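You operate a simulated robot arm through the tools that you are given. There is no shell and no other tool. Be economical: measure what you need, move in short steps, check, and stop when the job is done.

The job below is to be done with a simulated two-armed robot. You get a single attempt, and the scene is never put back.

Task
Fetch the soap bottle and set it in the beige basket. Shut the plain counter door. Fetch the orange driver from the work top of the linen store and stand it on top of the block of leather wax. Take the blue driver on the work top of the linen store and put it away on the counter where the tools lie. Take the varnish brush and leave it on the top of the ironing board. Take the white spool and put it on the catch tray. Take the green driver and put it on the work top of the linen store. Push the last wall door shut. Put the green siphon on the counter under the tag rack away on the shelf of the open washer bay. Fetch the measuring cup and set it on the counter under the tag rack. Take the soap sheet pack from the shelf of the open dryer bay and put it on the grey folding board. Pull the header hatch open. Any order will do. Set down upright: orange driver, white spool, green siphon.

It is judged by the outcome, as a careful person would: the job done as asked, and still so three seconds after it is handed in. It fails if anything else is knocked over, pushed out of place, dropped, spilled or broken. Flat cloth is picked up by pressing the open fingertips on it (5 to 10 N) and closing them slowly along it; thin cloth reads only 2 to 8 mm in the jaws.

Robot
Two 7-joint arms with two-finger parallel grippers on one trunk, on a base that drives. Base frame: it is fixed to the floor where the robot stands at the start and does not move with it; the origin is under the middle of the robot, x ahead of it, y to its left, z up. Units: mm, degrees, N and s.
The left shoulder is at the start at [63, 194, 1305], the right one opposite. Places, roughly: beige basket (34x25x17 cm) [600, 100, 1000]; block of leather wax [750, 2000, 500]; blue driver (4x4x14 cm) [500, 2600, 1000]; catch tray (13x16x4 cm) [-700, 3400, 900]; counter under the tag rack [700, -1000, 900]; counter where the tools lie (50x25 cm) [720, 400, 940]; green driver (4x4x14 cm) [600, 1800, 1000]; green siphon (4x4x6 cm) [600, -700, 1000]; grey folding board (20x15x1 cm) [600, -1000, 900]; header hatch [-800, -300, 2000]; last wall door [400, -200, 1900]; measuring cup [-1250, 3250, 1000]; orange driver (4x4x14 cm) [700, 2400, 1000]; plain counter door [300, -500, 500]; shelf of the open washer bay [700, 0, 500]; soap bottle [750, 0, 500]; soap sheet pack [750, 500, 500]; top of the ironing board (18x71 cm) [-2040, 3140, 900]; varnish brush (4x4x14 cm) [500, 2700, 1000]; white spool (7x8x8 cm) [700, 1600, 900]; work top of the linen store (25x54 cm) [600, 2700, 900]. Payload 1.57 kg a hand.
The TCP of each hand is the grasp point between the finger pads, 30 mm short of the fingertips. In the tool frame z runs along the fingers and y along their closing line. The gripper opens to 110 mm. The fingers are 24 mm wide and 12 mm thick; the gripper's body (48 by 112 mm) begins 78 mm behind the TCP.
Orientation is told as [roll, pitch, yaw] about the base's x, y, z axes, in that order, counted from this pose: with the fingers straight down and closing along the base's y, the tool's x points along the base's -x, its y along +y and its z along -z.

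Tools
- The arms move only by the tool send_rows. It takes "left_series", "right_series" or both (then of equal length, played together; a hand with none holds still); each is a list of rows, each an object of numbers (a shift or turn left out is 0, a gripper value left out holds the last): "fingers": the finger opening in mm, from 0 to 110; "tx", "ty", "tz": the shift along the base's x, y, z in mm; "ax", "ay", "az": the turn, a rotation vector about the base's x, y, z in rad. In form: [{"fingers": .., "tx": .., "ty": .., "tz": .., "ax": .., "ay": .., "az": ..}, ...]. A call has 1 to 12 rows; each row shifts and turns the commanded pose from where the row before left it. Each row takes 0.2 s and may step no farther than 50 mm and 8.6 degrees from the row before; otherwise, or with a gripper value out of range, the whole call is refused. A pose out of reach is approached as far as the arm can. The call stops where the force on the tool passes 40 N (or 10 N more than at its start, if that is more) or the arm is blocked; 0.2 s more then pass. The fingers move at their own pace (about 72 mm/s each) and stop on an object; they squeeze with about 38 N. The grip force told is the motor's: it shows also when the fingers shut on nothing. Time passes only in rows, and 0.2 s behind the last, so rows that do not move let the fingers close. It gives the time, the measured TCP pose, the force on the tool (base axes), the opening and the grip force at its end, in the units of the frame above (readings bear some noise), with the torque about the TCP (base axes, N m) and any sound that the robot's microphone picked up.
- Cameras (640 x 400 px; columns grow to the right, rows downward): "scene" is now at [39.1, -60.7, 1870.5]; the picture's right is [-1.00, -0.07, 0.00], its down [-0.07, 0.91, -0.41] and it looks along [0.03, -0.41, -0.91] (base axes); focal length 214 px, centre (320, 200). "left" rides on the left gripper at [70, -16, -141] in its tool frame; the picture's right is [0.23, 0.97, 0.00], its down [-0.86, 0.20, -0.48] and it looks along [-0.47, 0.11, 0.88] (tool axes); focal length 222 px, centre (320, 200). "right" rides on the right gripper at [70, 16, -141] in its tool frame; the picture's right is [-0.23, 0.97, 0.00], its down [-0.86, -0.20, -0.48] and it looks along [-0.47, -0.11, 0.88] (tool axes); focal length 222 px, centre (320, 200). There is no depth. A picture from a camera that has moved, and an enlarged one, comes with that camera's place and axes in the base frame and with its lens.
- grab_frame(camera): a new picture of that camera. It takes no simulated time.
- raise_lower(by): slides the trunk up (or, below 0, down) by that many mm; the arms and the scene camera ride with it, the base frame stays. It gives what a move gives, with no picture.
- roll_base(legs): drives the robot by 1 to 6 legs, each [ahead, left, turn to the left] in mm, mm and degrees, along the robot's own axes; the way and the turn of a leg run together, so that a leg with both is an arc; at most 1500 mm and 180 degrees a leg. The arms and the cameras ride along, it lands a little off, and it stops where it bumps. It gives what a move gives.
- aim_head(pan, tilt): turns the head with the scene camera to pan (to the left, within 86 degrees either way) and tilt (down, from -29 to 69), counted from straight ahead of the robot. It gives what a move gives.
- inspect(camera, box): a new picture of the part [left, top, right, bottom] of that camera's present view, enlarged. It takes no simulated time.
- job_done(): hands the job in; it is judged then, once.

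Go step by step. Nothing tells you exact positions but the pictures and the camera data: compare them with the known pose of the tool, close in by small moves and look again before you grip or let go. The budget is 535 turns and 336 pictures, counting those below and the enlarged ones. Unless the task says otherwise, let go and move clear before handing in, and close with one line.

The tools are called after "Request:" as a command line: name --argument value ..., lists and objects as JSON in quotes. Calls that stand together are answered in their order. send_rows: Moves the arms, as the interface text tells. Its arguments: {"type":"object","properties":{"left_series":{"type":"array"},"right_series":{"type":"array"}},"required":[]} The other tools are called the same way: raise_lower (by) slides the trunk up or down; roll_base (legs) drives the base; aim_head (pan, tilt) turns the head that bears the scene camera; grab_frame (camera) takes a picture; inspect (camera, box) takes an enlarged picture of a part of a camera's view; job_done () hands the job in.

At the start:

```text
t: 0.0
left_position: [384.4, -22.6, 998.3]
left_tcp_rot: [0.0, 0.0, 0.6]
left_force: [-0.3, -0.3, 0.5]
left_ft_torque: [0.05, 0.0, -0.01]
left_gripper_width: 110.1
left_grasp_force: 0.0
right_position: [327.7, -459.4, 999.0]
right_tcp_rot: [0.1, 0.0, -0.1]
right_force: [-0.1, -0.1, -0.2]
right_ft_torque: [0.0, 0.02, 0.02]
right_gripper_width: 110.1
right_grasp_force: 0.1
trunk travel left (down, up): [-900.0, 90.0]
robot x, y, heading: [4.0, 2.3, 0.2]
head pan, tilt: [-85.9, 65.7]
```

scene: 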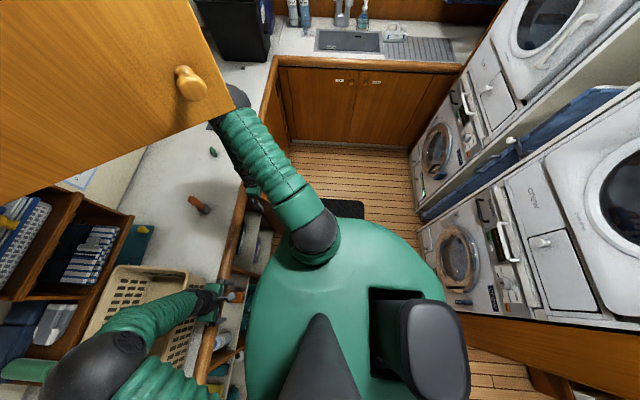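
right: 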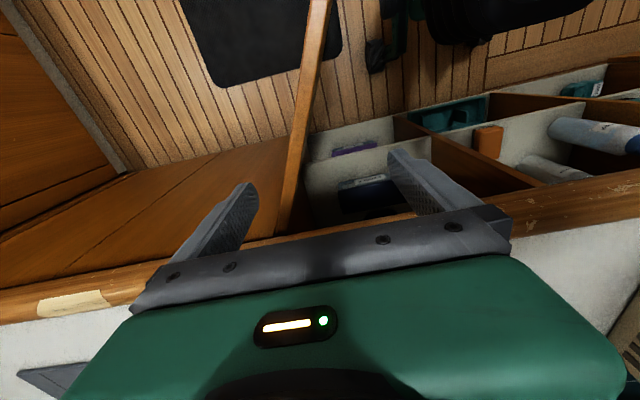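
left: 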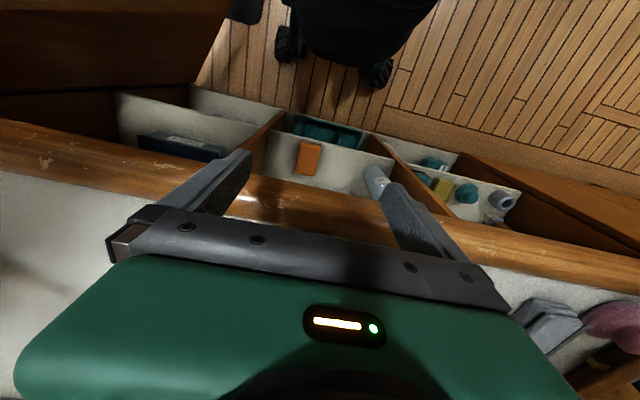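

I see the robot standing close to a counter with the arms over its edge, and an open wall door at the right. I'll look around with the head first.

Request:
aim_head --pan 0 --tilt 45

Request:
grab_frame --camera "scene"

Request:
aim_head --pan -60 --tilt 35

Request:
grab_frame --camera "scene"

Request:
aim_head --pan 60 --tilt 35

Request:
grab_frame --camera "scene"

```text
t: 1.6
left_position: [384.0, -20.9, 999.4]
left_tcp_rot: [0.0, 0.1, 0.9]
left_force: [0.0, 0.0, 0.0]
left_ft_torque: [-0.03, 0.01, 0.03]
left_gripper_width: 109.9
left_grasp_force: 0.0
right_position: [325.3, -458.3, 999.7]
right_tcp_rot: [0.1, 0.0, 0.1]
right_force: [-0.2, 0.5, -0.6]
right_ft_torque: [0.02, -0.03, 0.0]
right_gripper_width: 109.7
right_grasp_force: 0.0
trunk travel left (down, up): [-900.0, 90.0]
robot x, y, heading: [1.4, -0.6, -0.0]
head pan, tilt: [0.0, 45.0]
```

```text
332 pictures are left
camera scene: at [116.0, -1.0, 1896.1], right [0.0, -1.0, 0.0], down [-0.71, 0.0, -0.71], along [0.71, 0.0, -0.71], focal length 214 px, centre (320, 200)
```

scene: 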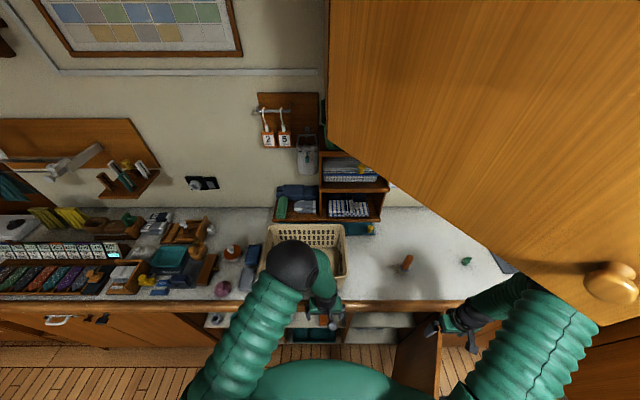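

```text
t: 2.9
left_position: [383.6, -21.7, 1000.2]
left_tcp_rot: [0.0, 0.1, 1.0]
left_force: [-1.1, 1.0, 0.6]
left_ft_torque: [-0.01, 0.01, -0.02]
left_gripper_width: 109.9
left_grasp_force: 0.0
right_position: [326.1, -459.0, 998.7]
right_tcp_rot: [0.0, 0.1, -0.1]
right_force: [-0.6, 0.0, -0.6]
right_ft_torque: [0.0, -0.02, -0.01]
right_gripper_width: 110.0
right_grasp_force: 0.1
trunk travel left (down, up): [-900.0, 90.0]
robot x, y, heading: [1.1, -0.6, 0.4]
head pan, tilt: [-60.0, 35.0]
```

```text
331 pictures are left
camera scene: at [78.8, -77.3, 1910.9], right [-0.87, -0.5, 0.0], down [-0.29, 0.5, -0.82], along [0.41, -0.71, -0.58], focal length 214 px, centre (320, 200)
```

scene: 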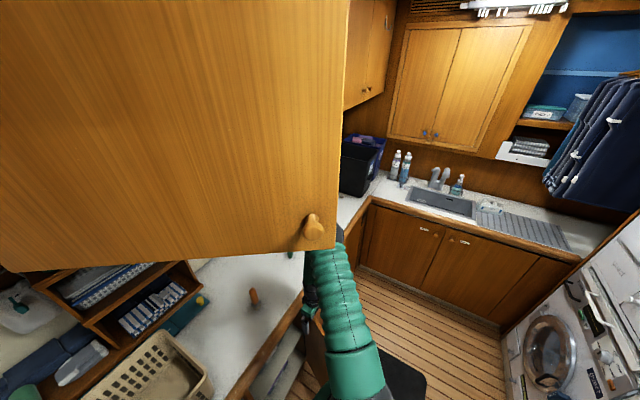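

```text
t: 4.9
left_position: [382.6, -21.6, 999.7]
left_tcp_rot: [0.1, 0.0, 1.0]
left_force: [0.4, 0.4, -0.5]
left_ft_torque: [0.0, -0.01, 0.0]
left_gripper_width: 109.8
left_grasp_force: 0.0
right_position: [326.2, -458.8, 998.5]
right_tcp_rot: [0.0, 0.0, 0.0]
right_force: [0.7, 0.6, 0.1]
right_ft_torque: [0.0, 0.0, 0.02]
right_gripper_width: 110.1
right_grasp_force: 0.0
trunk travel left (down, up): [-900.0, 90.0]
robot x, y, heading: [-0.3, 4.2, 0.2]
head pan, tilt: [60.0, 35.0]
```

```text
330 pictures are left
camera scene: at [78.8, 75.3, 1911.2], right [0.87, -0.5, 0.0], down [-0.29, -0.49, -0.82], along [0.41, 0.71, -0.57], focal length 214 px, centre (320, 200)
```

scene: 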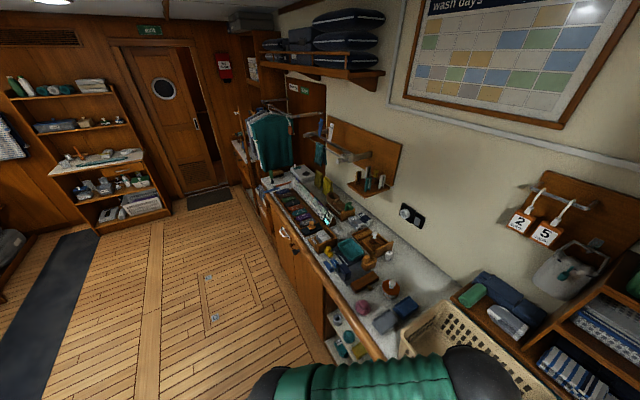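

I see the counter in front with basket, tag rack and tools to the left, and the wall door open near my head. I'll look at the upper door and the bays underneath next.

Request:
aim_head --pan -20 --tilt -5

Request:
grab_frame --camera "scene"

Request:
aim_head --pan -86 --tilt 0

Request:
grab_frame --camera "scene"

Request:
aim_head --pan 0 --tilt 69

Request:
grab_frame --camera "scene"

```text
t: 6.4
left_position: [382.9, -21.7, 999.7]
left_tcp_rot: [0.0, -0.1, 0.9]
left_force: [-0.6, -1.4, 0.3]
left_ft_torque: [0.0, 0.0, 0.0]
left_gripper_width: 109.9
left_grasp_force: 0.1
right_position: [324.8, -458.8, 998.7]
right_tcp_rot: [0.0, -0.1, 0.0]
right_force: [-0.4, 0.0, -0.7]
right_ft_torque: [0.04, -0.01, -0.03]
right_gripper_width: 109.9
right_grasp_force: 0.1
trunk travel left (down, up): [-900.0, 90.0]
robot x, y, heading: [-0.3, 2.6, -0.1]
head pan, tilt: [-20.0, -5.0]
```

```text
329 pictures are left
camera scene: at [117.1, -31.1, 1974.7], right [-0.34, -0.94, 0.0], down [0.08, -0.03, -1.0], along [0.94, -0.34, 0.08], focal length 214 px, centre (320, 200)
```

scene: 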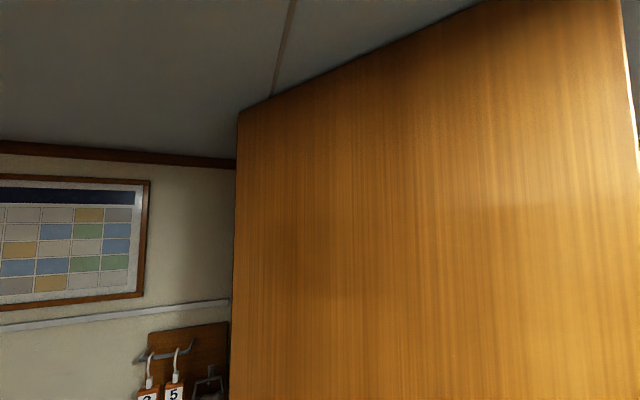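

```text
t: 7.8
left_position: [383.2, -21.4, 998.3]
left_tcp_rot: [0.0, 0.0, 0.8]
left_force: [-0.3, 0.2, 0.3]
left_ft_torque: [0.02, 0.02, 0.03]
left_gripper_width: 110.0
left_grasp_force: 0.1
right_position: [325.6, -458.4, 999.2]
right_tcp_rot: [0.0, 0.0, 0.0]
right_force: [-0.1, 0.1, -0.7]
right_ft_torque: [0.01, -0.02, 0.0]
right_gripper_width: 109.8
right_grasp_force: 0.1
trunk travel left (down, up): [-900.0, 90.0]
robot x, y, heading: [-1.1, 1.2, 0.1]
head pan, tilt: [-85.9, 0.0]
```

```text
328 pictures are left
camera scene: at [41.2, -91.0, 1967.0], right [-1.0, -0.07, 0.0], down [0.0, 0.0, -1.0], along [0.07, -1.0, 0.0], focal length 214 px, centre (320, 200)
```

scene: 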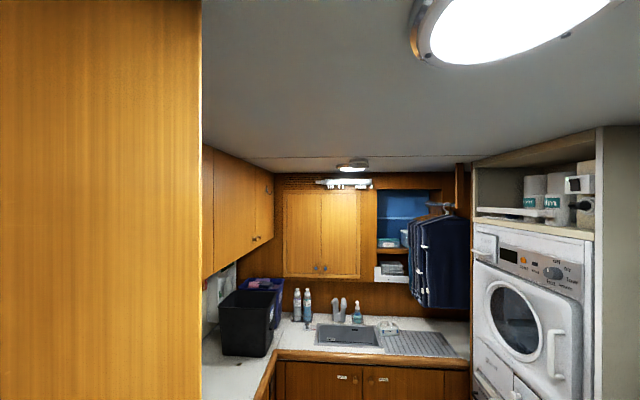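

```text
t: 9.4
left_position: [384.2, -21.1, 998.9]
left_tcp_rot: [-0.1, 0.1, 0.9]
left_force: [0.4, 0.4, -0.1]
left_ft_torque: [0.03, -0.02, 0.02]
left_gripper_width: 110.1
left_grasp_force: 0.1
right_position: [325.6, -460.6, 999.3]
right_tcp_rot: [0.0, 0.1, 0.1]
right_force: [0.0, -0.2, -0.2]
right_ft_torque: [0.0, 0.01, -0.01]
right_gripper_width: 109.9
right_grasp_force: 0.2
trunk travel left (down, up): [-900.0, 90.0]
robot x, y, heading: [0.0, -2.8, -0.1]
head pan, tilt: [0.0, 68.8]
```

```text
327 pictures are left
camera scene: at [90.6, -0.9, 1867.3], right [0.0, -1.0, 0.0], down [-0.93, 0.0, -0.36], along [0.36, 0.0, -0.93], focal length 214 px, centre (320, 200)
```

scene: 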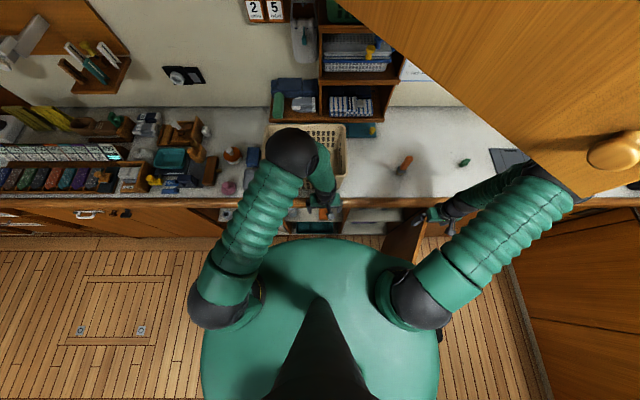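

I take the wall door's hinge to be near (490, -20), its free edge near (170, -300) and its knob at (199, -265, 1704). Its front face is toward me, so I back off and push it with the right hand.

Request:
roll_base --legs '[[-300, 0, 0]]'

Request:
send_rows --right_series '[{"tz": 45, "ty": 10, "ay": -0.14}, {"tz": 45, "ty": 10, "ay": -0.14}, {"tz": 45, "ty": 10, "ay": -0.14}, {"tz": 45, "ty": 10, "ay": -0.14}, {"tz": 45, "ty": 10, "ay": -0.14}, {"tz": 45, "ty": 10, "ay": -0.14}, {"tz": 45, "ty": 10, "ay": -0.14}, {"tz": 45, "ty": 10, "ay": -0.14}, {"tz": 45, "ty": 10, "ay": -0.14}, {"tz": 45, "ty": 10, "ay": -0.14}, {"tz": 45, "ty": 10, "ay": -0.14}, {"tz": 45, "ty": 10, "fingers": 0}]'

Request:
aim_head --pan -20 --tilt 15

Request:
grab_frame --camera "scene"

```text
t: 11.5
left_position: [82.7, -20.1, 997.8]
left_tcp_rot: [0.1, 0.2, 1.1]
left_force: [-0.2, -0.8, 0.5]
left_ft_torque: [-0.01, 0.01, 0.0]
left_gripper_width: 109.9
left_grasp_force: 0.1
right_position: [26.2, -459.1, 997.6]
right_tcp_rot: [0.1, 0.1, 0.2]
right_force: [0.1, 0.4, 0.7]
right_ft_torque: [0.0, 0.03, -0.05]
right_gripper_width: 110.1
right_grasp_force: 0.1
trunk travel left (down, up): [-900.0, 90.0]
robot x, y, heading: [-297.5, -2.1, 0.1]
head pan, tilt: [0.0, 68.8]
```

```text
t: 14.1
left_position: [77.9, -16.0, 998.8]
left_tcp_rot: [-0.2, -0.1, 1.1]
left_force: [0.3, 0.9, -0.5]
left_ft_torque: [-0.03, -0.02, 0.03]
left_gripper_width: 110.1
left_grasp_force: 0.1
right_position: [45.7, -426.5, 1529.9]
right_tcp_rot: [-9.9, -83.9, 4.2]
right_force: [0.4, 0.4, 0.1]
right_ft_torque: [-0.04, 0.03, -0.01]
right_gripper_width: 55.4
right_grasp_force: 0.5
right hand out of reach, approached as far as the arm can: row 5, 6, 7, 8, 9, 10, 11
trunk travel left (down, up): [-900.0, 90.0]
robot x, y, heading: [-303.9, 1.7, -0.3]
head pan, tilt: [0.0, 68.8]
```

```text
t: 15.3
left_position: [79.4, -16.4, 999.0]
left_tcp_rot: [-0.1, -0.1, 1.2]
left_force: [-0.1, -0.1, -0.2]
left_ft_torque: [0.01, 0.0, 0.02]
left_gripper_width: 109.8
left_grasp_force: 0.1
right_position: [46.9, -430.9, 1527.5]
right_tcp_rot: [-8.6, -84.0, 2.7]
right_force: [0.4, 0.1, 0.0]
right_ft_torque: [-0.01, 0.01, -0.01]
right_gripper_width: 0.0
right_grasp_force: 21.2
trunk travel left (down, up): [-900.0, 90.0]
robot x, y, heading: [-303.9, 1.8, 0.3]
head pan, tilt: [-20.0, 15.0]
```

```text
326 pictures are left
camera scene: at [-182.0, -30.1, 1942.9], right [-0.34, -0.94, 0.0], down [-0.25, 0.09, -0.97], along [0.91, -0.33, -0.26], focal length 214 px, centre (320, 200)
```

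scene: 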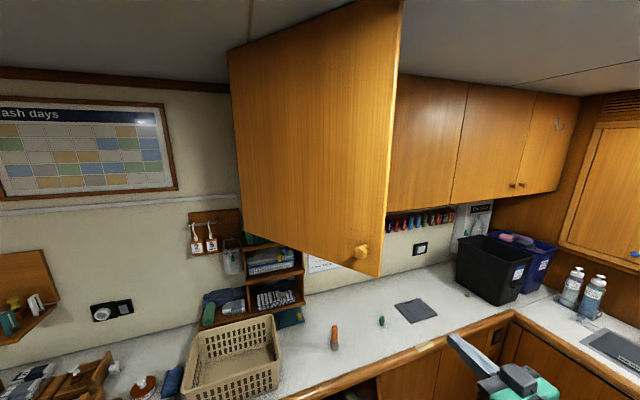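

The view is clear: the wall door hangs ajar with bottom at about z 1653. I raise the trunk and bring the closed right fingers up in front of it.

Request:
raise_lower --by 85

Request:
send_rows --right_series '[{"tz": 30, "ty": 25, "tx": -5}, {"tz": 30, "ty": 25, "tx": -5}, {"tz": 30, "ty": 25, "tx": -5}, {"tz": 30, "ty": 25}, {"tz": 30, "ty": 25}, {"ty": 25}, {"ty": 20}, {"ty": 20}]'

Request:
grab_frame --camera "scene"

```text
t: 16.5
left_position: [78.5, -17.9, 1083.5]
left_tcp_rot: [0.0, 0.0, 0.9]
left_force: [-0.2, -0.4, 0.4]
left_ft_torque: [0.01, -0.02, -0.01]
left_gripper_width: 110.0
left_grasp_force: 0.0
right_position: [48.2, -432.1, 1613.7]
right_tcp_rot: [-8.2, -83.9, 2.5]
right_force: [0.7, -0.3, -0.8]
right_ft_torque: [0.0, -0.01, -0.01]
right_gripper_width: 0.2
right_grasp_force: 21.9
trunk travel left (down, up): [-985.0, 5.0]
robot x, y, heading: [-302.5, 0.4, 0.6]
head pan, tilt: [-20.0, 15.0]
```

```text
t: 18.3
left_position: [78.1, -19.0, 1084.7]
left_tcp_rot: [0.0, 0.0, 1.1]
left_force: [0.1, -0.4, -0.1]
left_ft_torque: [-0.03, -0.02, -0.03]
left_gripper_width: 109.9
left_grasp_force: 0.0
right_position: [47.3, -427.4, 1613.4]
right_tcp_rot: [-8.5, -83.9, 2.7]
right_force: [0.3, 0.2, -0.9]
right_ft_torque: [0.0, 0.0, -0.02]
right_gripper_width: 0.0
right_grasp_force: 21.9
right hand out of reach, approached as far as the arm can: row 1, 2, 3, 4, 5, 6, 7, 8
trunk travel left (down, up): [-985.0, 5.0]
robot x, y, heading: [-306.6, -2.0, 0.3]
head pan, tilt: [-20.0, 15.0]
```

```text
325 pictures are left
camera scene: at [-183.1, -31.5, 2028.0], right [-0.34, -0.94, 0.0], down [-0.24, 0.09, -0.97], along [0.91, -0.33, -0.26], focal length 214 px, centre (320, 200)
```

scene: 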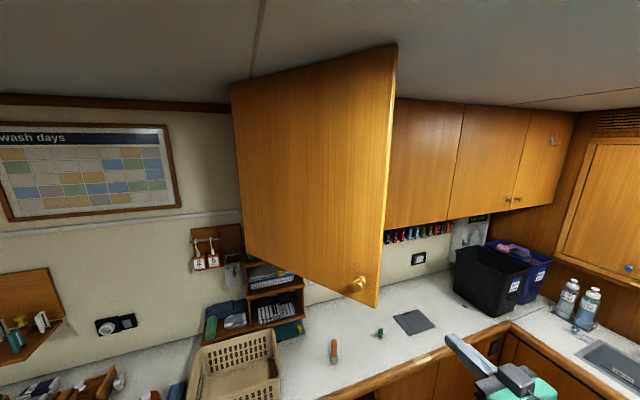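

The arm seems to be at a wrist limit with the tool level. I'll tilt the tool back down partway and try to rise again.

Request:
send_rows --right_series '[{"ay": 0.14}, {"ay": 0.14}, {"ay": 0.14}, {"ay": 0.14}, {"tz": 25, "ty": 20}, {"tz": 25, "ty": 20}, {"tz": 25, "ty": 20}, {"tz": 25, "ty": 20}]'

```text
t: 20.1
left_position: [79.2, -17.6, 1084.4]
left_tcp_rot: [0.1, -0.1, 1.1]
left_force: [-0.3, 0.3, -0.3]
left_ft_torque: [0.02, -0.01, 0.0]
left_gripper_width: 110.0
left_grasp_force: 0.0
right_position: [74.5, -434.5, 1590.6]
right_tcp_rot: [-6.1, -51.8, 0.3]
right_force: [0.4, -0.1, -0.9]
right_ft_torque: [-0.04, 0.01, -0.02]
right_gripper_width: 0.2
right_grasp_force: 20.8
right hand out of reach, approached as far as the arm can: row 1, 2, 5, 6, 7, 8
trunk travel left (down, up): [-985.0, 5.0]
robot x, y, heading: [-302.3, -0.7, 0.2]
head pan, tilt: [-20.0, 15.0]
```

Rising is still limited, so I test which direction is free, starting with backing the base off a little and extending the arm.

Request:
roll_base --legs '[[-150, 0, 0]]'

Request:
send_rows --right_series '[{"tx": 30}, {"tx": 30}, {"tx": 30}, {"tx": 30}, {"tz": 25}, {"tz": 25}, {"tz": 25}]'

Request:
send_rows --right_series '[{"ty": 30}, {"ty": 30}, {"ty": 30}, {"tz": 25}, {"tz": 25}]'

```text
t: 21.5
left_position: [-65.5, -19.0, 1081.9]
left_tcp_rot: [0.0, 0.3, 1.3]
left_force: [-0.4, 1.1, -0.1]
left_ft_torque: [0.02, 0.03, -0.01]
left_gripper_width: 109.8
left_grasp_force: 0.1
right_position: [-63.9, -434.1, 1589.1]
right_tcp_rot: [-6.0, -51.5, 0.4]
right_force: [0.0, 0.3, -0.2]
right_ft_torque: [0.0, 0.02, -0.03]
right_gripper_width: 0.0
right_grasp_force: 21.7
trunk travel left (down, up): [-985.0, 5.0]
robot x, y, heading: [-452.3, -2.2, 0.3]
head pan, tilt: [-20.0, 15.0]
```

```text
t: 23.1
left_position: [-73.2, -17.1, 1084.7]
left_tcp_rot: [-0.1, -0.2, 1.2]
left_force: [0.5, 0.2, 1.2]
left_ft_torque: [0.01, 0.01, 0.0]
left_gripper_width: 110.2
left_grasp_force: 0.0
right_position: [47.4, -433.8, 1666.3]
right_tcp_rot: [-6.1, -51.7, 0.5]
right_force: [-0.6, -0.5, 0.2]
right_ft_torque: [-0.03, 0.0, 0.02]
right_gripper_width: 0.0
right_grasp_force: 21.1
trunk travel left (down, up): [-985.0, 5.0]
robot x, y, heading: [-451.6, -3.3, 0.2]
head pan, tilt: [-20.0, 15.0]
```

```text
t: 24.3
left_position: [-72.4, -19.5, 1084.4]
left_tcp_rot: [0.0, -0.1, 1.2]
left_force: [-0.1, 0.2, -0.1]
left_ft_torque: [0.0, -0.02, 0.0]
left_gripper_width: 109.8
left_grasp_force: 0.1
right_position: [41.7, -344.7, 1716.6]
right_tcp_rot: [-5.9, -51.8, 0.5]
right_force: [0.7, 0.2, 0.6]
right_ft_torque: [0.0, -0.01, -0.02]
right_gripper_width: 0.2
right_grasp_force: 20.7
trunk travel left (down, up): [-985.0, 5.0]
robot x, y, heading: [-455.0, -1.1, 0.1]
head pan, tilt: [-20.0, 15.0]
```

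Extended, the arm rises freely. I move over to the front side of the door and then push forward.

Request:
send_rows --right_series '[{"ty": 30, "tz": 15}, {"ty": 30, "tz": 15}, {"ty": 30, "tz": 15}, {"ty": 30}, {"tx": 25}, {"tx": 25}, {"tx": 25}]'

Request:
grab_frame --camera "scene"

```text
t: 25.9
left_position: [-71.4, -16.9, 1084.4]
left_tcp_rot: [-0.1, 0.0, 1.2]
left_force: [0.1, 0.6, -0.3]
left_ft_torque: [-0.02, -0.02, -0.02]
left_gripper_width: 109.9
left_grasp_force: 0.0
right_position: [123.7, -233.5, 1763.0]
right_tcp_rot: [-6.1, -51.8, 0.5]
right_force: [0.1, 0.1, 0.2]
right_ft_torque: [-0.04, -0.01, 0.03]
right_gripper_width: 0.0
right_grasp_force: 21.1
right hand out of reach, approached as far as the arm can: row 4
trunk travel left (down, up): [-985.0, 5.0]
robot x, y, heading: [-451.7, -1.1, 0.4]
head pan, tilt: [-20.0, 15.0]
```

```text
324 pictures are left
camera scene: at [-327.7, -29.7, 2027.7], right [-0.34, -0.94, 0.0], down [-0.25, 0.09, -0.96], along [0.91, -0.33, -0.26], focal length 214 px, centre (320, 200)
```

scene: 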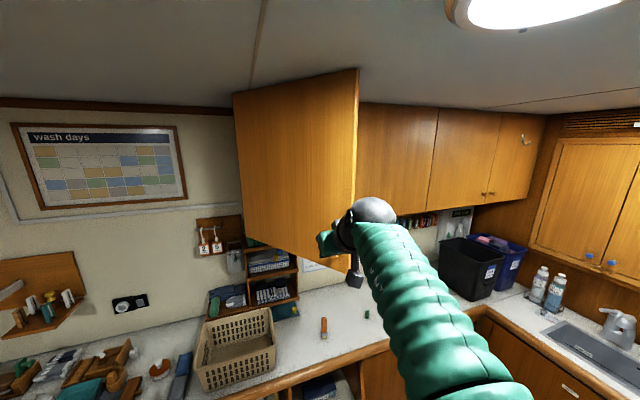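

The hand is in front of the door's free side. I push forward in +x.

Request:
send_rows --right_series '[{"tx": 30}, {"tx": 30}, {"tx": 30}, {"tx": 30, "ty": -10}, {"tx": 30, "ty": -15}, {"tx": 30, "ty": -15}, {"tx": 30, "ty": -15}]'

Request:
grab_frame --camera "scene"

```text
t: 27.5
left_position: [-74.1, -18.0, 1085.0]
left_tcp_rot: [-0.1, -0.3, 1.3]
left_force: [0.1, 0.2, 0.3]
left_ft_torque: [-0.01, 0.0, -0.02]
left_gripper_width: 109.9
left_grasp_force: 0.1
right_position: [180.0, -249.5, 1713.9]
right_tcp_rot: [-6.2, -52.0, 0.6]
right_force: [0.8, 1.0, -0.6]
right_ft_torque: [0.0, -0.03, 0.02]
right_gripper_width: 0.0
right_grasp_force: 21.1
right hand out of reach, approached as far as the arm can: row 2, 3, 4, 5, 6, 7
trunk travel left (down, up): [-985.0, 5.0]
robot x, y, heading: [-455.1, -4.0, 0.4]
head pan, tilt: [-20.0, 15.0]
```

```text
323 pictures are left
camera scene: at [-330.8, -31.0, 2027.9], right [-0.34, -0.94, 0.0], down [-0.25, 0.09, -0.97], along [0.91, -0.33, -0.26], focal length 214 px, centre (320, 200)
```

scene: 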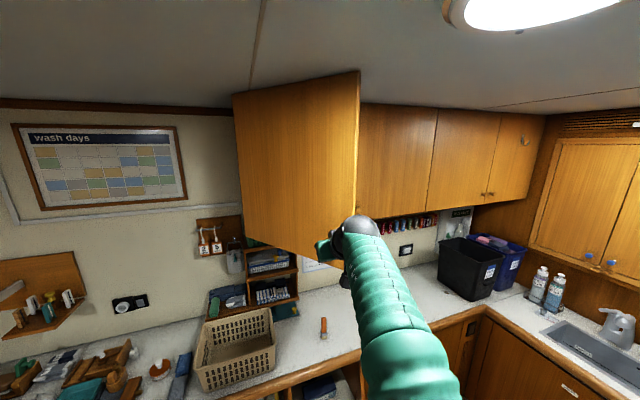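

The arm is at full reach, so I pull back a bit, lift above the knob and use the base to push.

Request:
send_rows --right_series '[{"tx": -30}, {"tx": -30, "tz": 20}, {"tx": -20, "tz": 30, "ty": 10}, {"tz": 20, "ty": 10}]'

Request:
roll_base --legs '[[200, 0, 0]]'

Request:
grab_frame --camera "scene"

```text
t: 28.5
left_position: [-72.0, -17.3, 1085.2]
left_tcp_rot: [-0.1, -0.1, 1.2]
left_force: [0.3, 0.8, 0.0]
left_ft_torque: [0.0, 0.01, -0.02]
left_gripper_width: 109.8
left_grasp_force: 0.0
right_position: [99.9, -228.9, 1782.9]
right_tcp_rot: [-6.1, -51.7, 0.5]
right_force: [-0.2, -0.3, -0.6]
right_ft_torque: [-0.02, -0.01, 0.03]
right_gripper_width: 0.1
right_grasp_force: 21.1
trunk travel left (down, up): [-985.0, 5.0]
robot x, y, heading: [-454.8, -0.1, 0.1]
head pan, tilt: [-20.0, 15.0]
```

```text
t: 30.1
left_position: [122.2, -16.7, 1085.5]
left_tcp_rot: [-0.1, -0.3, 1.2]
left_force: [0.3, 0.0, -1.5]
left_ft_torque: [0.05, 0.0, -0.03]
left_gripper_width: 110.1
left_grasp_force: 0.0
right_position: [292.8, -227.4, 1785.9]
right_tcp_rot: [-6.1, -52.1, 0.7]
right_force: [0.5, 0.3, -0.3]
right_ft_torque: [-0.05, -0.02, -0.02]
right_gripper_width: 0.1
right_grasp_force: 21.2
trunk travel left (down, up): [-985.0, 5.0]
robot x, y, heading: [-253.3, -1.7, 0.3]
head pan, tilt: [-20.0, 15.0]
```

```text
322 pictures are left
camera scene: at [-139.2, -30.0, 2028.4], right [-0.34, -0.94, 0.0], down [-0.24, 0.09, -0.97], along [0.91, -0.33, -0.26], focal length 214 px, centre (320, 200)
```

scene: 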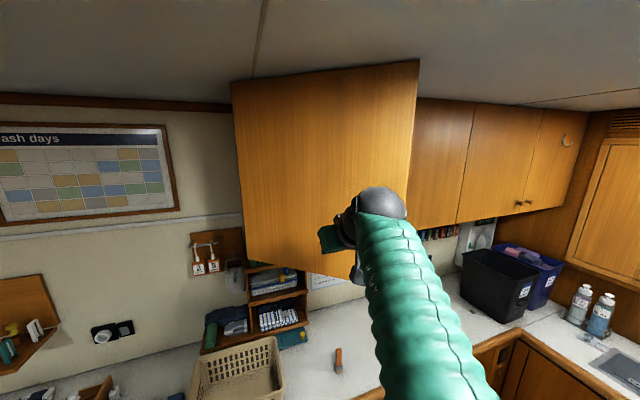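

The door is swinging shut. I continue forward.

Request:
roll_base --legs '[[150, 0, 0]]'

Request:
grab_frame --camera "scene"

```text
t: 31.4
left_position: [269.0, -14.8, 1087.7]
left_tcp_rot: [0.0, -0.6, 1.3]
left_force: [-1.2, -0.4, 0.3]
left_ft_torque: [-0.01, -0.06, -0.01]
left_gripper_width: 109.9
left_grasp_force: 0.1
right_position: [436.6, -224.8, 1788.8]
right_tcp_rot: [-6.1, -52.4, 0.8]
right_force: [-0.4, 0.2, 0.8]
right_ft_torque: [0.01, 0.05, -0.01]
right_gripper_width: 0.0
right_grasp_force: 21.1
trunk travel left (down, up): [-985.0, 5.0]
robot x, y, heading: [-102.2, -0.9, 0.5]
head pan, tilt: [-20.0, 15.0]
```

```text
321 pictures are left
camera scene: at [3.8, -28.0, 2029.0], right [-0.34, -0.94, 0.0], down [-0.24, 0.09, -0.97], along [0.91, -0.33, -0.25], focal length 214 px, centre (320, 200)
```

scene: 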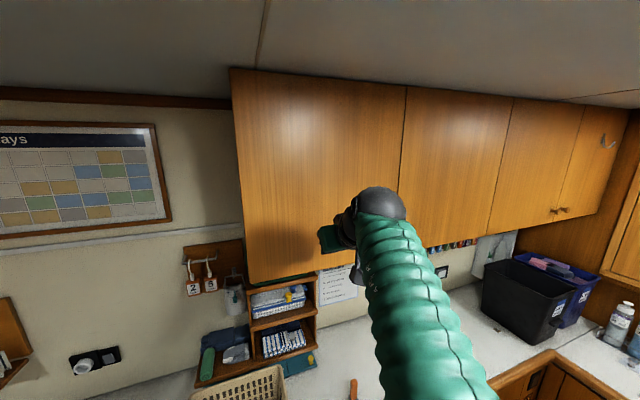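

The door looks shut or nearly. I press a bit further with the arm to feel the stop.

Request:
send_rows --right_series '[{"tx": 10}, {"tx": 10}, {"tx": 10}, {"tx": 10}, {"tx": 10}]'

Request:
inspect --camera "scene" --box '[200, 50, 600, 300]'

```text
t: 32.6
left_position: [278.7, -15.2, 1083.7]
left_tcp_rot: [-0.1, 0.1, 1.4]
left_force: [0.0, -0.3, 0.2]
left_ft_torque: [-0.02, 0.0, 0.06]
left_gripper_width: 110.0
left_grasp_force: 0.0
right_position: [506.4, -225.4, 1781.5]
right_tcp_rot: [-6.1, -51.9, 0.8]
right_force: [-1.1, -0.4, -0.6]
right_ft_torque: [-0.03, -0.02, -0.01]
right_gripper_width: 0.0
right_grasp_force: 21.0
trunk travel left (down, up): [-985.0, 5.0]
robot x, y, heading: [-103.2, -3.4, 0.2]
head pan, tilt: [-20.0, 15.0]
```

```text
1.60 times, centred on (400, 175) of scene
camera zoom: at [26.5, -28.9, 2027.5], right [-0.34, -0.94, 0.0], down [-0.25, 0.09, -0.96], along [0.91, -0.32, -0.26], focal length 343 px, centre (192, 240)
```

zoom: 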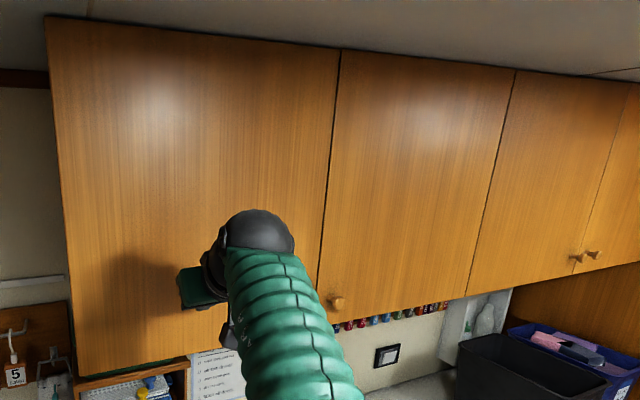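

No stop felt yet, so I keep pressing gently.

Request:
send_rows --right_series '[{"tx": 10}, {"tx": 10}, {"tx": 10}, {"tx": 10}, {"tx": 10}, {"tx": 10}]'

Request:
inspect --camera "scene" --box '[200, 50, 600, 300]'

```text
t: 34.0
left_position: [278.0, -15.5, 1084.6]
left_tcp_rot: [-0.1, 0.0, 1.3]
left_force: [1.0, 0.3, -1.0]
left_ft_torque: [-0.01, -0.02, -0.01]
left_gripper_width: 109.9
left_grasp_force: 0.1
right_position: [521.3, -216.9, 1763.6]
right_tcp_rot: [-6.1, -52.1, 0.8]
right_force: [-1.1, 0.3, 0.5]
right_ft_torque: [-0.01, -0.06, 0.0]
right_gripper_width: 0.0
right_grasp_force: 22.2
right hand out of reach, approached as far as the arm can: row 2, 3, 4, 5, 6
trunk travel left (down, up): [-985.0, 5.0]
robot x, y, heading: [-101.2, 1.7, 0.6]
head pan, tilt: [-20.0, 15.0]
```

```text
1.60 times, centred on (400, 175) of scene
camera zoom: at [22.3, -28.7, 2027.8], right [-0.34, -0.94, 0.0], down [-0.25, 0.09, -0.97], along [0.91, -0.32, -0.26], focal length 343 px, centre (192, 240)
```

zoom: 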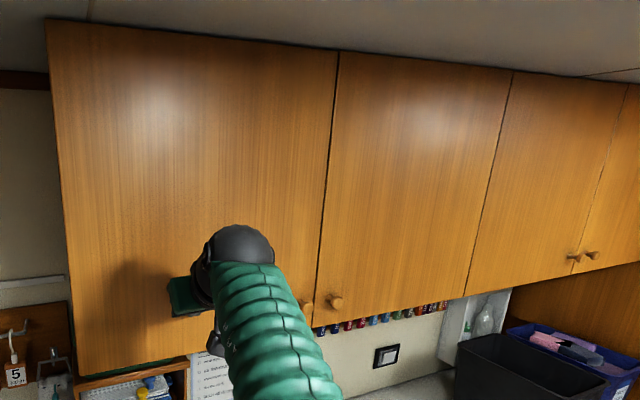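

Out of reach again; I drive another 40 mm and watch.

Request:
roll_base --legs '[[40, 0, 0]]'

Request:
inspect --camera "scene" --box '[200, 50, 600, 300]'

```text
t: 35.1
left_position: [313.9, -14.7, 1086.0]
left_tcp_rot: [0.0, -0.3, 1.2]
left_force: [-0.3, 0.3, -0.9]
left_ft_torque: [-0.01, -0.02, 0.03]
left_gripper_width: 109.8
left_grasp_force: 0.0
right_position: [553.7, -215.6, 1765.9]
right_tcp_rot: [-5.9, -51.5, 0.8]
right_force: [-5.9, 2.5, 1.4]
right_ft_torque: [-0.06, 0.02, 0.05]
right_gripper_width: 0.1
right_grasp_force: 21.5
trunk travel left (down, up): [-985.0, 5.0]
robot x, y, heading: [-64.0, -0.6, 0.3]
head pan, tilt: [-20.0, 15.0]
stopped in leg 1: the force on the tool passed its limit at 141 N (the readings are from after the stop); the commanded pose is now the measured one
```

```text
1.60 times, centred on (400, 175) of scene
camera zoom: at [55.2, -26.9, 2028.2], right [-0.34, -0.94, 0.0], down [-0.24, 0.09, -0.97], along [0.91, -0.33, -0.26], focal length 343 px, centre (192, 240)
```

zoom: 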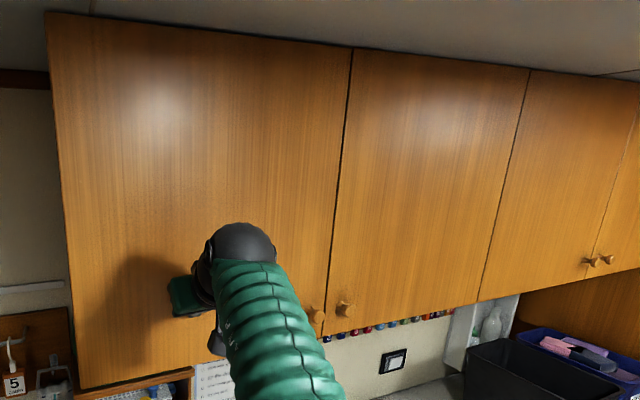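

The door hit its stop and looks flush. I back away and lower the right arm to a working pose, then look at the lower bays.

Request:
roll_base --legs '[[-350, 0, 0]]'

Request:
send_rows --right_series '[{"tz": -45, "ay": 0.13, "tx": -10, "ty": -15}, {"tz": -45, "ay": 0.13, "tx": -10, "ty": -15}, {"tz": -45, "ay": 0.13, "tx": -10, "ty": -15}, {"tz": -45, "ay": 0.13, "tx": -10, "ty": -15}, {"tz": -45, "ay": 0.13, "tx": -10, "ty": -15}, {"tz": -45, "ay": 0.13, "tx": -10, "ty": -15}, {"tz": -45, "ay": 0.12, "tx": -10, "ty": -15}, {"tz": -45, "ty": -15}, {"tz": -45, "ty": -15, "fingers": 110}, {"tz": -45}, {"tz": -45}, {"tz": -45}]'

Request:
aim_head --pan -15 --tilt 45

Request:
grab_frame --camera "scene"

```text
t: 37.3
left_position: [-32.8, -16.2, 1084.2]
left_tcp_rot: [-0.2, -0.1, 1.4]
left_force: [-0.3, 0.1, 0.0]
left_ft_torque: [-0.01, -0.01, -0.03]
left_gripper_width: 110.0
left_grasp_force: 0.1
right_position: [209.1, -219.2, 1762.2]
right_tcp_rot: [-5.7, -51.2, 1.0]
right_force: [-0.2, 0.3, -1.3]
right_ft_torque: [0.01, -0.01, 0.0]
right_gripper_width: 0.1
right_grasp_force: 21.4
trunk travel left (down, up): [-985.0, 5.0]
robot x, y, heading: [-417.4, 0.2, 0.5]
head pan, tilt: [-20.0, 15.0]
```

```text
t: 39.9
left_position: [-38.2, -15.5, 1085.0]
left_tcp_rot: [0.0, -0.5, 1.4]
left_force: [-0.4, 0.5, -0.6]
left_ft_torque: [0.0, 0.03, 0.01]
left_gripper_width: 110.1
left_grasp_force: 0.0
right_position: [-43.0, -233.1, 1315.7]
right_tcp_rot: [-2.8, -4.5, -0.1]
right_force: [0.4, -0.4, -0.5]
right_ft_torque: [0.01, 0.0, 0.0]
right_gripper_width: 110.0
right_grasp_force: 0.0
right hand out of reach, approached as far as the arm can: row 2, 3, 4, 5, 6, 7, 8, 9, 10, 11, 12
trunk travel left (down, up): [-985.0, 5.0]
robot x, y, heading: [-413.6, -1.4, 0.4]
head pan, tilt: [-20.0, 15.0]
```

```text
t: 40.9
left_position: [-37.9, -14.8, 1085.4]
left_tcp_rot: [-0.2, -0.4, 1.3]
left_force: [0.5, 0.8, 0.1]
left_ft_torque: [-0.01, -0.01, 0.01]
left_gripper_width: 110.0
left_grasp_force: 0.0
right_position: [-41.0, -233.6, 1314.6]
right_tcp_rot: [-2.7, -4.4, -0.1]
right_force: [-0.4, -0.4, -0.6]
right_ft_torque: [0.03, 0.01, -0.03]
right_gripper_width: 109.9
right_grasp_force: 0.0
trunk travel left (down, up): [-985.0, 5.0]
robot x, y, heading: [-415.8, -1.0, 0.5]
head pan, tilt: [-15.0, 45.0]
```

```text
317 pictures are left
camera scene: at [-302.8, -19.7, 1981.2], right [-0.25, -0.97, 0.0], down [-0.69, 0.18, -0.71], along [0.68, -0.18, -0.71], focal length 214 px, centre (320, 200)
```

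scene: 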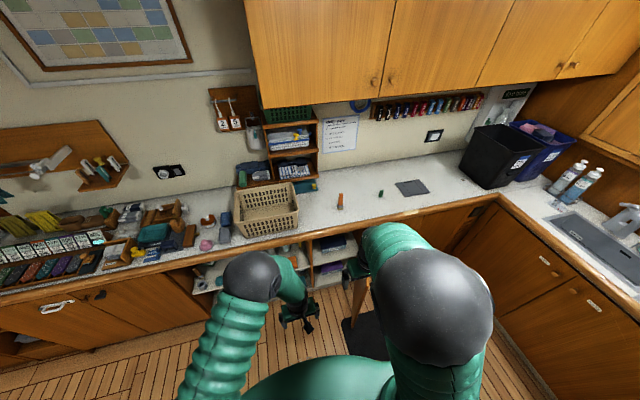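

I now lower the trunk by 500 mm to look into the bays under the counter.

Request:
raise_lower --by -500

Request:
aim_head --pan 0 --tilt 30

Request:
grab_frame --camera "scene"

```text
refused: -500 is not a number from -400 to 400
```

```text
t: 41.7
left_position: [-37.7, -14.9, 1084.7]
left_tcp_rot: [-0.1, -0.2, 1.3]
left_force: [0.5, 0.0, -0.2]
left_ft_torque: [0.02, 0.02, 0.0]
left_gripper_width: 110.1
left_grasp_force: 0.0
right_position: [-41.7, -234.3, 1315.0]
right_tcp_rot: [-2.7, -4.5, -0.1]
right_force: [0.6, 0.3, -0.9]
right_ft_torque: [0.0, 0.02, 0.01]
right_gripper_width: 109.8
right_grasp_force: 0.2
trunk travel left (down, up): [-985.0, 5.0]
robot x, y, heading: [-418.2, 0.6, 0.4]
head pan, tilt: [0.0, 30.0]
```

```text
316 pictures are left
camera scene: at [-291.0, 1.5, 2003.7], right [0.01, -1.0, 0.0], down [-0.5, 0.0, -0.86], along [0.86, 0.01, -0.5], focal length 214 px, centre (320, 200)
```

scene: 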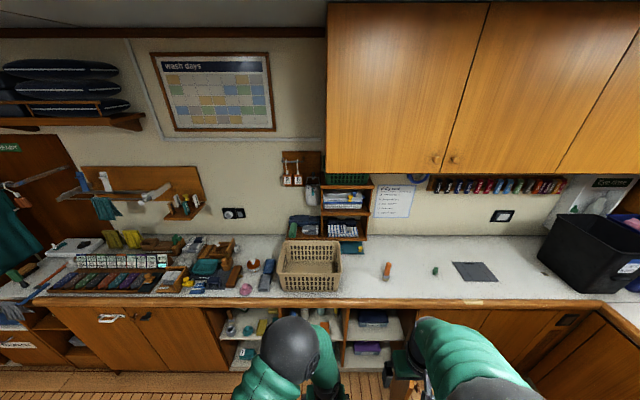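

Request:
raise_lower --by -390

Request:
send_rows --left_series '[{"ty": 30}, {"ty": 30}, {"ty": 30}, {"ty": 30}, {"ty": 30}, {"ty": 30}, {"ty": 30}]' --right_series '[{"ty": -30, "tz": -20}, {"ty": -30, "tz": -20}, {"ty": -30, "tz": -20}, {"ty": -30, "tz": -20}, {"ty": -30, "tz": -20}, {"ty": -30, "tz": -20}, {"ty": 0, "tz": 0}]'

Request:
aim_head --pan 0 --tilt 40

Request:
grab_frame --camera "scene"

```text
t: 45.4
left_position: [-35.0, -13.6, 696.9]
left_tcp_rot: [-0.2, -0.5, 2.0]
left_force: [0.3, 0.1, -0.3]
left_ft_torque: [-0.01, 0.01, 0.01]
left_gripper_width: 110.1
left_grasp_force: 0.1
right_position: [-39.1, -230.9, 928.8]
right_tcp_rot: [-1.8, -5.3, -0.5]
right_force: [0.3, 0.0, 0.1]
right_ft_torque: [-0.03, 0.02, -0.01]
right_gripper_width: 110.3
right_grasp_force: 0.0
trunk travel left (down, up): [-595.0, 395.0]
robot x, y, heading: [-413.7, -0.5, 0.3]
head pan, tilt: [0.0, 30.0]
```

```text
t: 47.0
left_position: [-38.0, 194.5, 694.7]
left_tcp_rot: [-0.2, -0.3, 1.4]
left_force: [0.1, 0.9, 1.7]
left_ft_torque: [-0.01, 0.0, 0.01]
left_gripper_width: 109.9
left_grasp_force: 0.1
right_position: [-122.8, -334.7, 928.3]
right_tcp_rot: [-2.9, -4.5, -0.1]
right_force: [0.0, -0.7, 0.5]
right_ft_torque: [-0.01, 0.01, -0.03]
right_gripper_width: 110.1
right_grasp_force: 0.0
right hand out of reach, approached as far as the arm can: row 1, 2, 3, 4, 5, 6
trunk travel left (down, up): [-595.0, 395.0]
robot x, y, heading: [-417.6, -0.4, 0.5]
head pan, tilt: [0.0, 30.0]
```

```text
t: 47.7
left_position: [-37.3, 193.6, 694.3]
left_tcp_rot: [-0.1, -0.3, 1.4]
left_force: [-0.3, 0.2, -0.3]
left_ft_torque: [-0.01, -0.04, -0.02]
left_gripper_width: 109.7
left_grasp_force: 0.1
right_position: [-122.2, -335.2, 929.2]
right_tcp_rot: [-2.9, -4.6, -0.1]
right_force: [0.9, 0.7, 0.9]
right_ft_torque: [-0.01, 0.01, 0.02]
right_gripper_width: 110.0
right_grasp_force: 0.1
trunk travel left (down, up): [-595.0, 395.0]
robot x, y, heading: [-415.9, -1.5, 0.8]
head pan, tilt: [0.0, 40.0]
```

```text
315 pictures are left
camera scene: at [-297.3, 2.9, 1598.5], right [0.01, -1.0, 0.0], down [-0.64, 0.0, -0.77], along [0.77, 0.01, -0.64], focal length 214 px, centre (320, 200)
```

scene: 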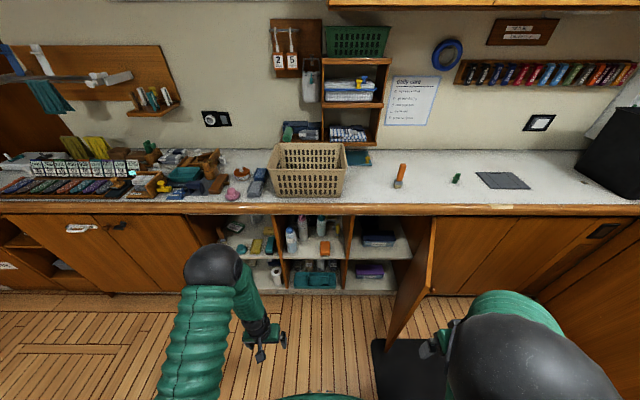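

I can see the two open bays and the plain door ajar at right. I zoom in for details.

Request:
inspect --camera "scene" --box '[210, 190, 450, 340]'

Request:
inspect --camera "scene" --box '[140, 110, 540, 210]'

```text
2.67 times, centred on (330, 265) of scene
camera zoom: at [-297.3, 2.9, 1598.5], right [0.01, -1.0, 0.0], down [-0.64, 0.0, -0.77], along [0.77, 0.01, -0.64], focal length 572 px, centre (293, 27)
```

zoom: 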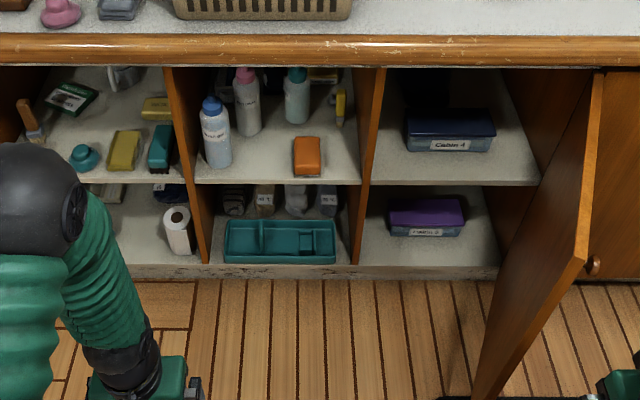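

```text
1.60 times, centred on (340, 160) of scene
camera zoom: at [-297.3, 2.9, 1598.5], right [0.01, -1.0, 0.0], down [-0.64, 0.0, -0.77], along [0.77, 0.01, -0.64], focal length 343 px, centre (288, 264)
```

zoom: 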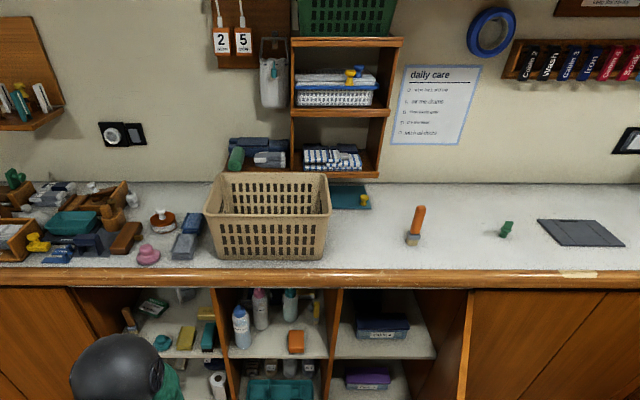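

I place the plain door's hinge near (490, -575), its free top edge near (110, -406), with the knob on its right (outer) face. The right arm is in an awkward bent-up pose, so I stretch it outward and lower it.

Request:
send_rows --right_series '[{"ty": -40, "tx": 30}, {"ty": -40, "tx": 30}, {"ty": -40, "tx": 30}, {"ty": -40, "tx": 20}, {"ty": -40, "tz": -20}, {"ty": -40, "tz": -30}, {"tz": -40}, {"tz": -40}, {"tz": -40}, {"tz": -40}]'

Request:
grab_frame --camera "scene"

```text
t: 49.9
left_position: [-38.3, 193.0, 694.6]
left_tcp_rot: [-0.2, -0.4, 1.4]
left_force: [1.0, 1.1, -1.1]
left_ft_torque: [-0.02, -0.02, 0.04]
left_gripper_width: 109.8
left_grasp_force: 0.1
right_position: [-156.4, -364.2, 928.9]
right_tcp_rot: [-2.7, -4.5, -0.1]
right_force: [-0.4, 0.3, -1.0]
right_ft_torque: [0.02, 0.0, 0.0]
right_gripper_width: 109.9
right_grasp_force: 0.1
right hand out of reach, approached as far as the arm can: row 1, 2, 3, 4, 5, 6, 7, 8, 9, 10
trunk travel left (down, up): [-595.0, 395.0]
robot x, y, heading: [-415.2, -2.1, 0.4]
head pan, tilt: [0.0, 40.0]
```

```text
312 pictures are left
camera scene: at [-297.5, 2.1, 1598.4], right [0.01, -1.0, 0.0], down [-0.64, 0.0, -0.76], along [0.76, 0.01, -0.64], focal length 214 px, centre (320, 200)
```

scene: 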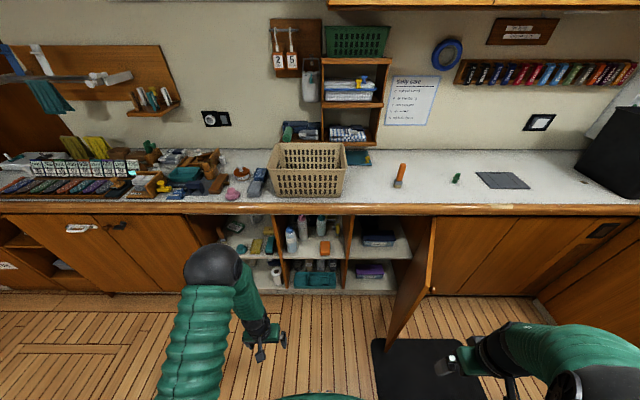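

The arm is caught on a joint limit; I tilt the tool forward as before while extending, then lower it.

Request:
send_rows --right_series '[{"ay": -0.14, "tz": 15}, {"ay": -0.14, "tz": 15}, {"ay": -0.14, "tz": 15}, {"ay": -0.14, "tz": 15}, {"ay": -0.14, "tx": 20}, {"tx": 30}, {"tx": 30}, {"tx": 30}, {"tx": 30, "tz": -20}, {"tx": 30, "tz": -30}]'

```text
t: 52.1
left_position: [-37.4, 191.9, 694.0]
left_tcp_rot: [0.0, -0.2, 1.3]
left_force: [0.2, -0.7, 0.3]
left_ft_torque: [0.03, 0.03, 0.0]
left_gripper_width: 109.9
left_grasp_force: 0.1
right_position: [50.4, -422.1, 968.5]
right_tcp_rot: [-2.7, -44.4, -0.2]
right_force: [-0.6, -0.7, 0.0]
right_ft_torque: [-0.01, 0.04, 0.01]
right_gripper_width: 109.9
right_grasp_force: 0.0
right hand out of reach, approached as far as the arm can: row 1, 2, 3, 4, 5
trunk travel left (down, up): [-595.0, 395.0]
robot x, y, heading: [-411.8, -3.3, 0.6]
head pan, tilt: [0.0, 40.0]
```

It moves freely now. I go right of the door, then down with the fingers closed.

Request:
send_rows --right_series '[{"ty": -40, "fingers": 0}, {"ty": -40}, {"ty": -40}, {"ty": -40}, {"tz": -40}, {"tz": -40}, {"tz": -40}, {"tz": -40}, {"tz": -40}, {"tz": -40}, {"tz": -40}, {"tz": -20}]'

Request:
aim_head --pan -30 --tilt 45

Request:
grab_frame --camera "scene"

```text
t: 54.7
left_position: [-39.5, 193.0, 695.1]
left_tcp_rot: [-0.1, -0.2, 1.4]
left_force: [0.1, -0.1, -0.3]
left_ft_torque: [-0.01, 0.01, -0.01]
left_gripper_width: 110.0
left_grasp_force: 0.0
right_position: [47.7, -580.3, 670.2]
right_tcp_rot: [-2.5, -44.6, -0.1]
right_force: [1.0, -0.4, -0.5]
right_ft_torque: [0.01, 0.01, 0.0]
right_gripper_width: 0.0
right_grasp_force: 20.8
trunk travel left (down, up): [-595.0, 395.0]
robot x, y, heading: [-413.5, -4.2, 0.3]
head pan, tilt: [0.0, 40.0]
```

```text
t: 55.7
left_position: [-38.5, 191.8, 694.9]
left_tcp_rot: [-0.1, -0.3, 1.4]
left_force: [0.6, -0.2, -0.2]
left_ft_torque: [0.01, -0.01, -0.01]
left_gripper_width: 110.2
left_grasp_force: 0.1
right_position: [47.3, -578.7, 670.9]
right_tcp_rot: [-2.6, -44.6, -0.2]
right_force: [0.8, -0.2, 0.0]
right_ft_torque: [0.01, 0.0, 0.0]
right_gripper_width: 0.1
right_grasp_force: 21.0
trunk travel left (down, up): [-595.0, 395.0]
robot x, y, heading: [-416.8, -2.7, 0.4]
head pan, tilt: [-30.0, 45.0]
```

```text
311 pictures are left
camera scene: at [-311.0, -40.2, 1591.1], right [-0.49, -0.87, 0.0], down [-0.62, 0.35, -0.71], along [0.61, -0.35, -0.71], focal length 214 px, centre (320, 200)
```

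scene: 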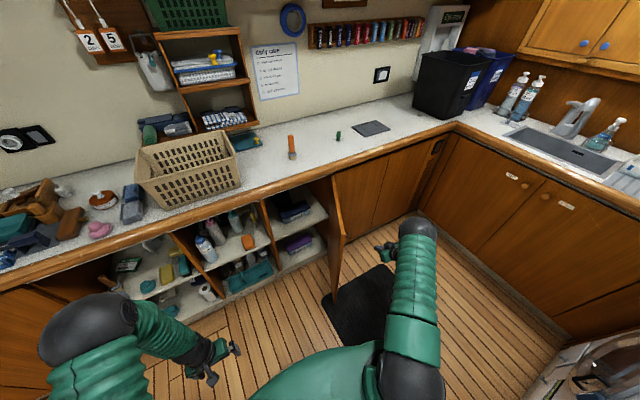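

The hand is to the right of the door. I move alongside and push it to the left.

Request:
send_rows --right_series '[{"tx": 45}, {"tx": 45}, {"tx": 45}, {"ty": 40}, {"ty": 40}, {"ty": 40}, {"ty": 40, "tx": 20}, {"ty": 40, "tx": 20}, {"ty": 30, "tx": 30}, {"ty": 30, "tx": 30}]'

Request:
grab_frame --camera "scene"

```text
t: 57.9
left_position: [-37.7, 193.5, 693.2]
left_tcp_rot: [-0.2, -0.3, 1.5]
left_force: [-0.2, -0.7, 0.3]
left_ft_torque: [0.0, 0.01, 0.02]
left_gripper_width: 110.0
left_grasp_force: 0.1
right_position: [285.1, -318.6, 667.8]
right_tcp_rot: [-2.7, -44.6, -0.1]
right_force: [0.2, -1.1, -0.9]
right_ft_torque: [-0.05, -0.01, -0.02]
right_gripper_width: 0.0
right_grasp_force: 21.1
trunk travel left (down, up): [-595.0, 395.0]
robot x, y, heading: [-412.2, 0.8, 0.6]
head pan, tilt: [-30.0, 45.0]
```

```text
310 pictures are left
camera scene: at [-309.0, -37.2, 1591.0], right [-0.49, -0.87, 0.0], down [-0.62, 0.35, -0.71], along [0.61, -0.35, -0.71], focal length 214 px, centre (320, 200)
```

scene: 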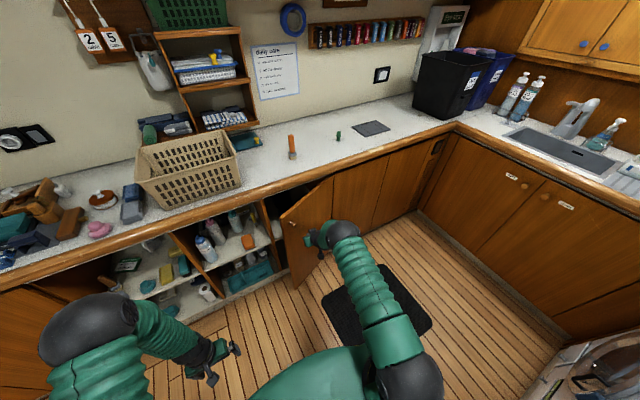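

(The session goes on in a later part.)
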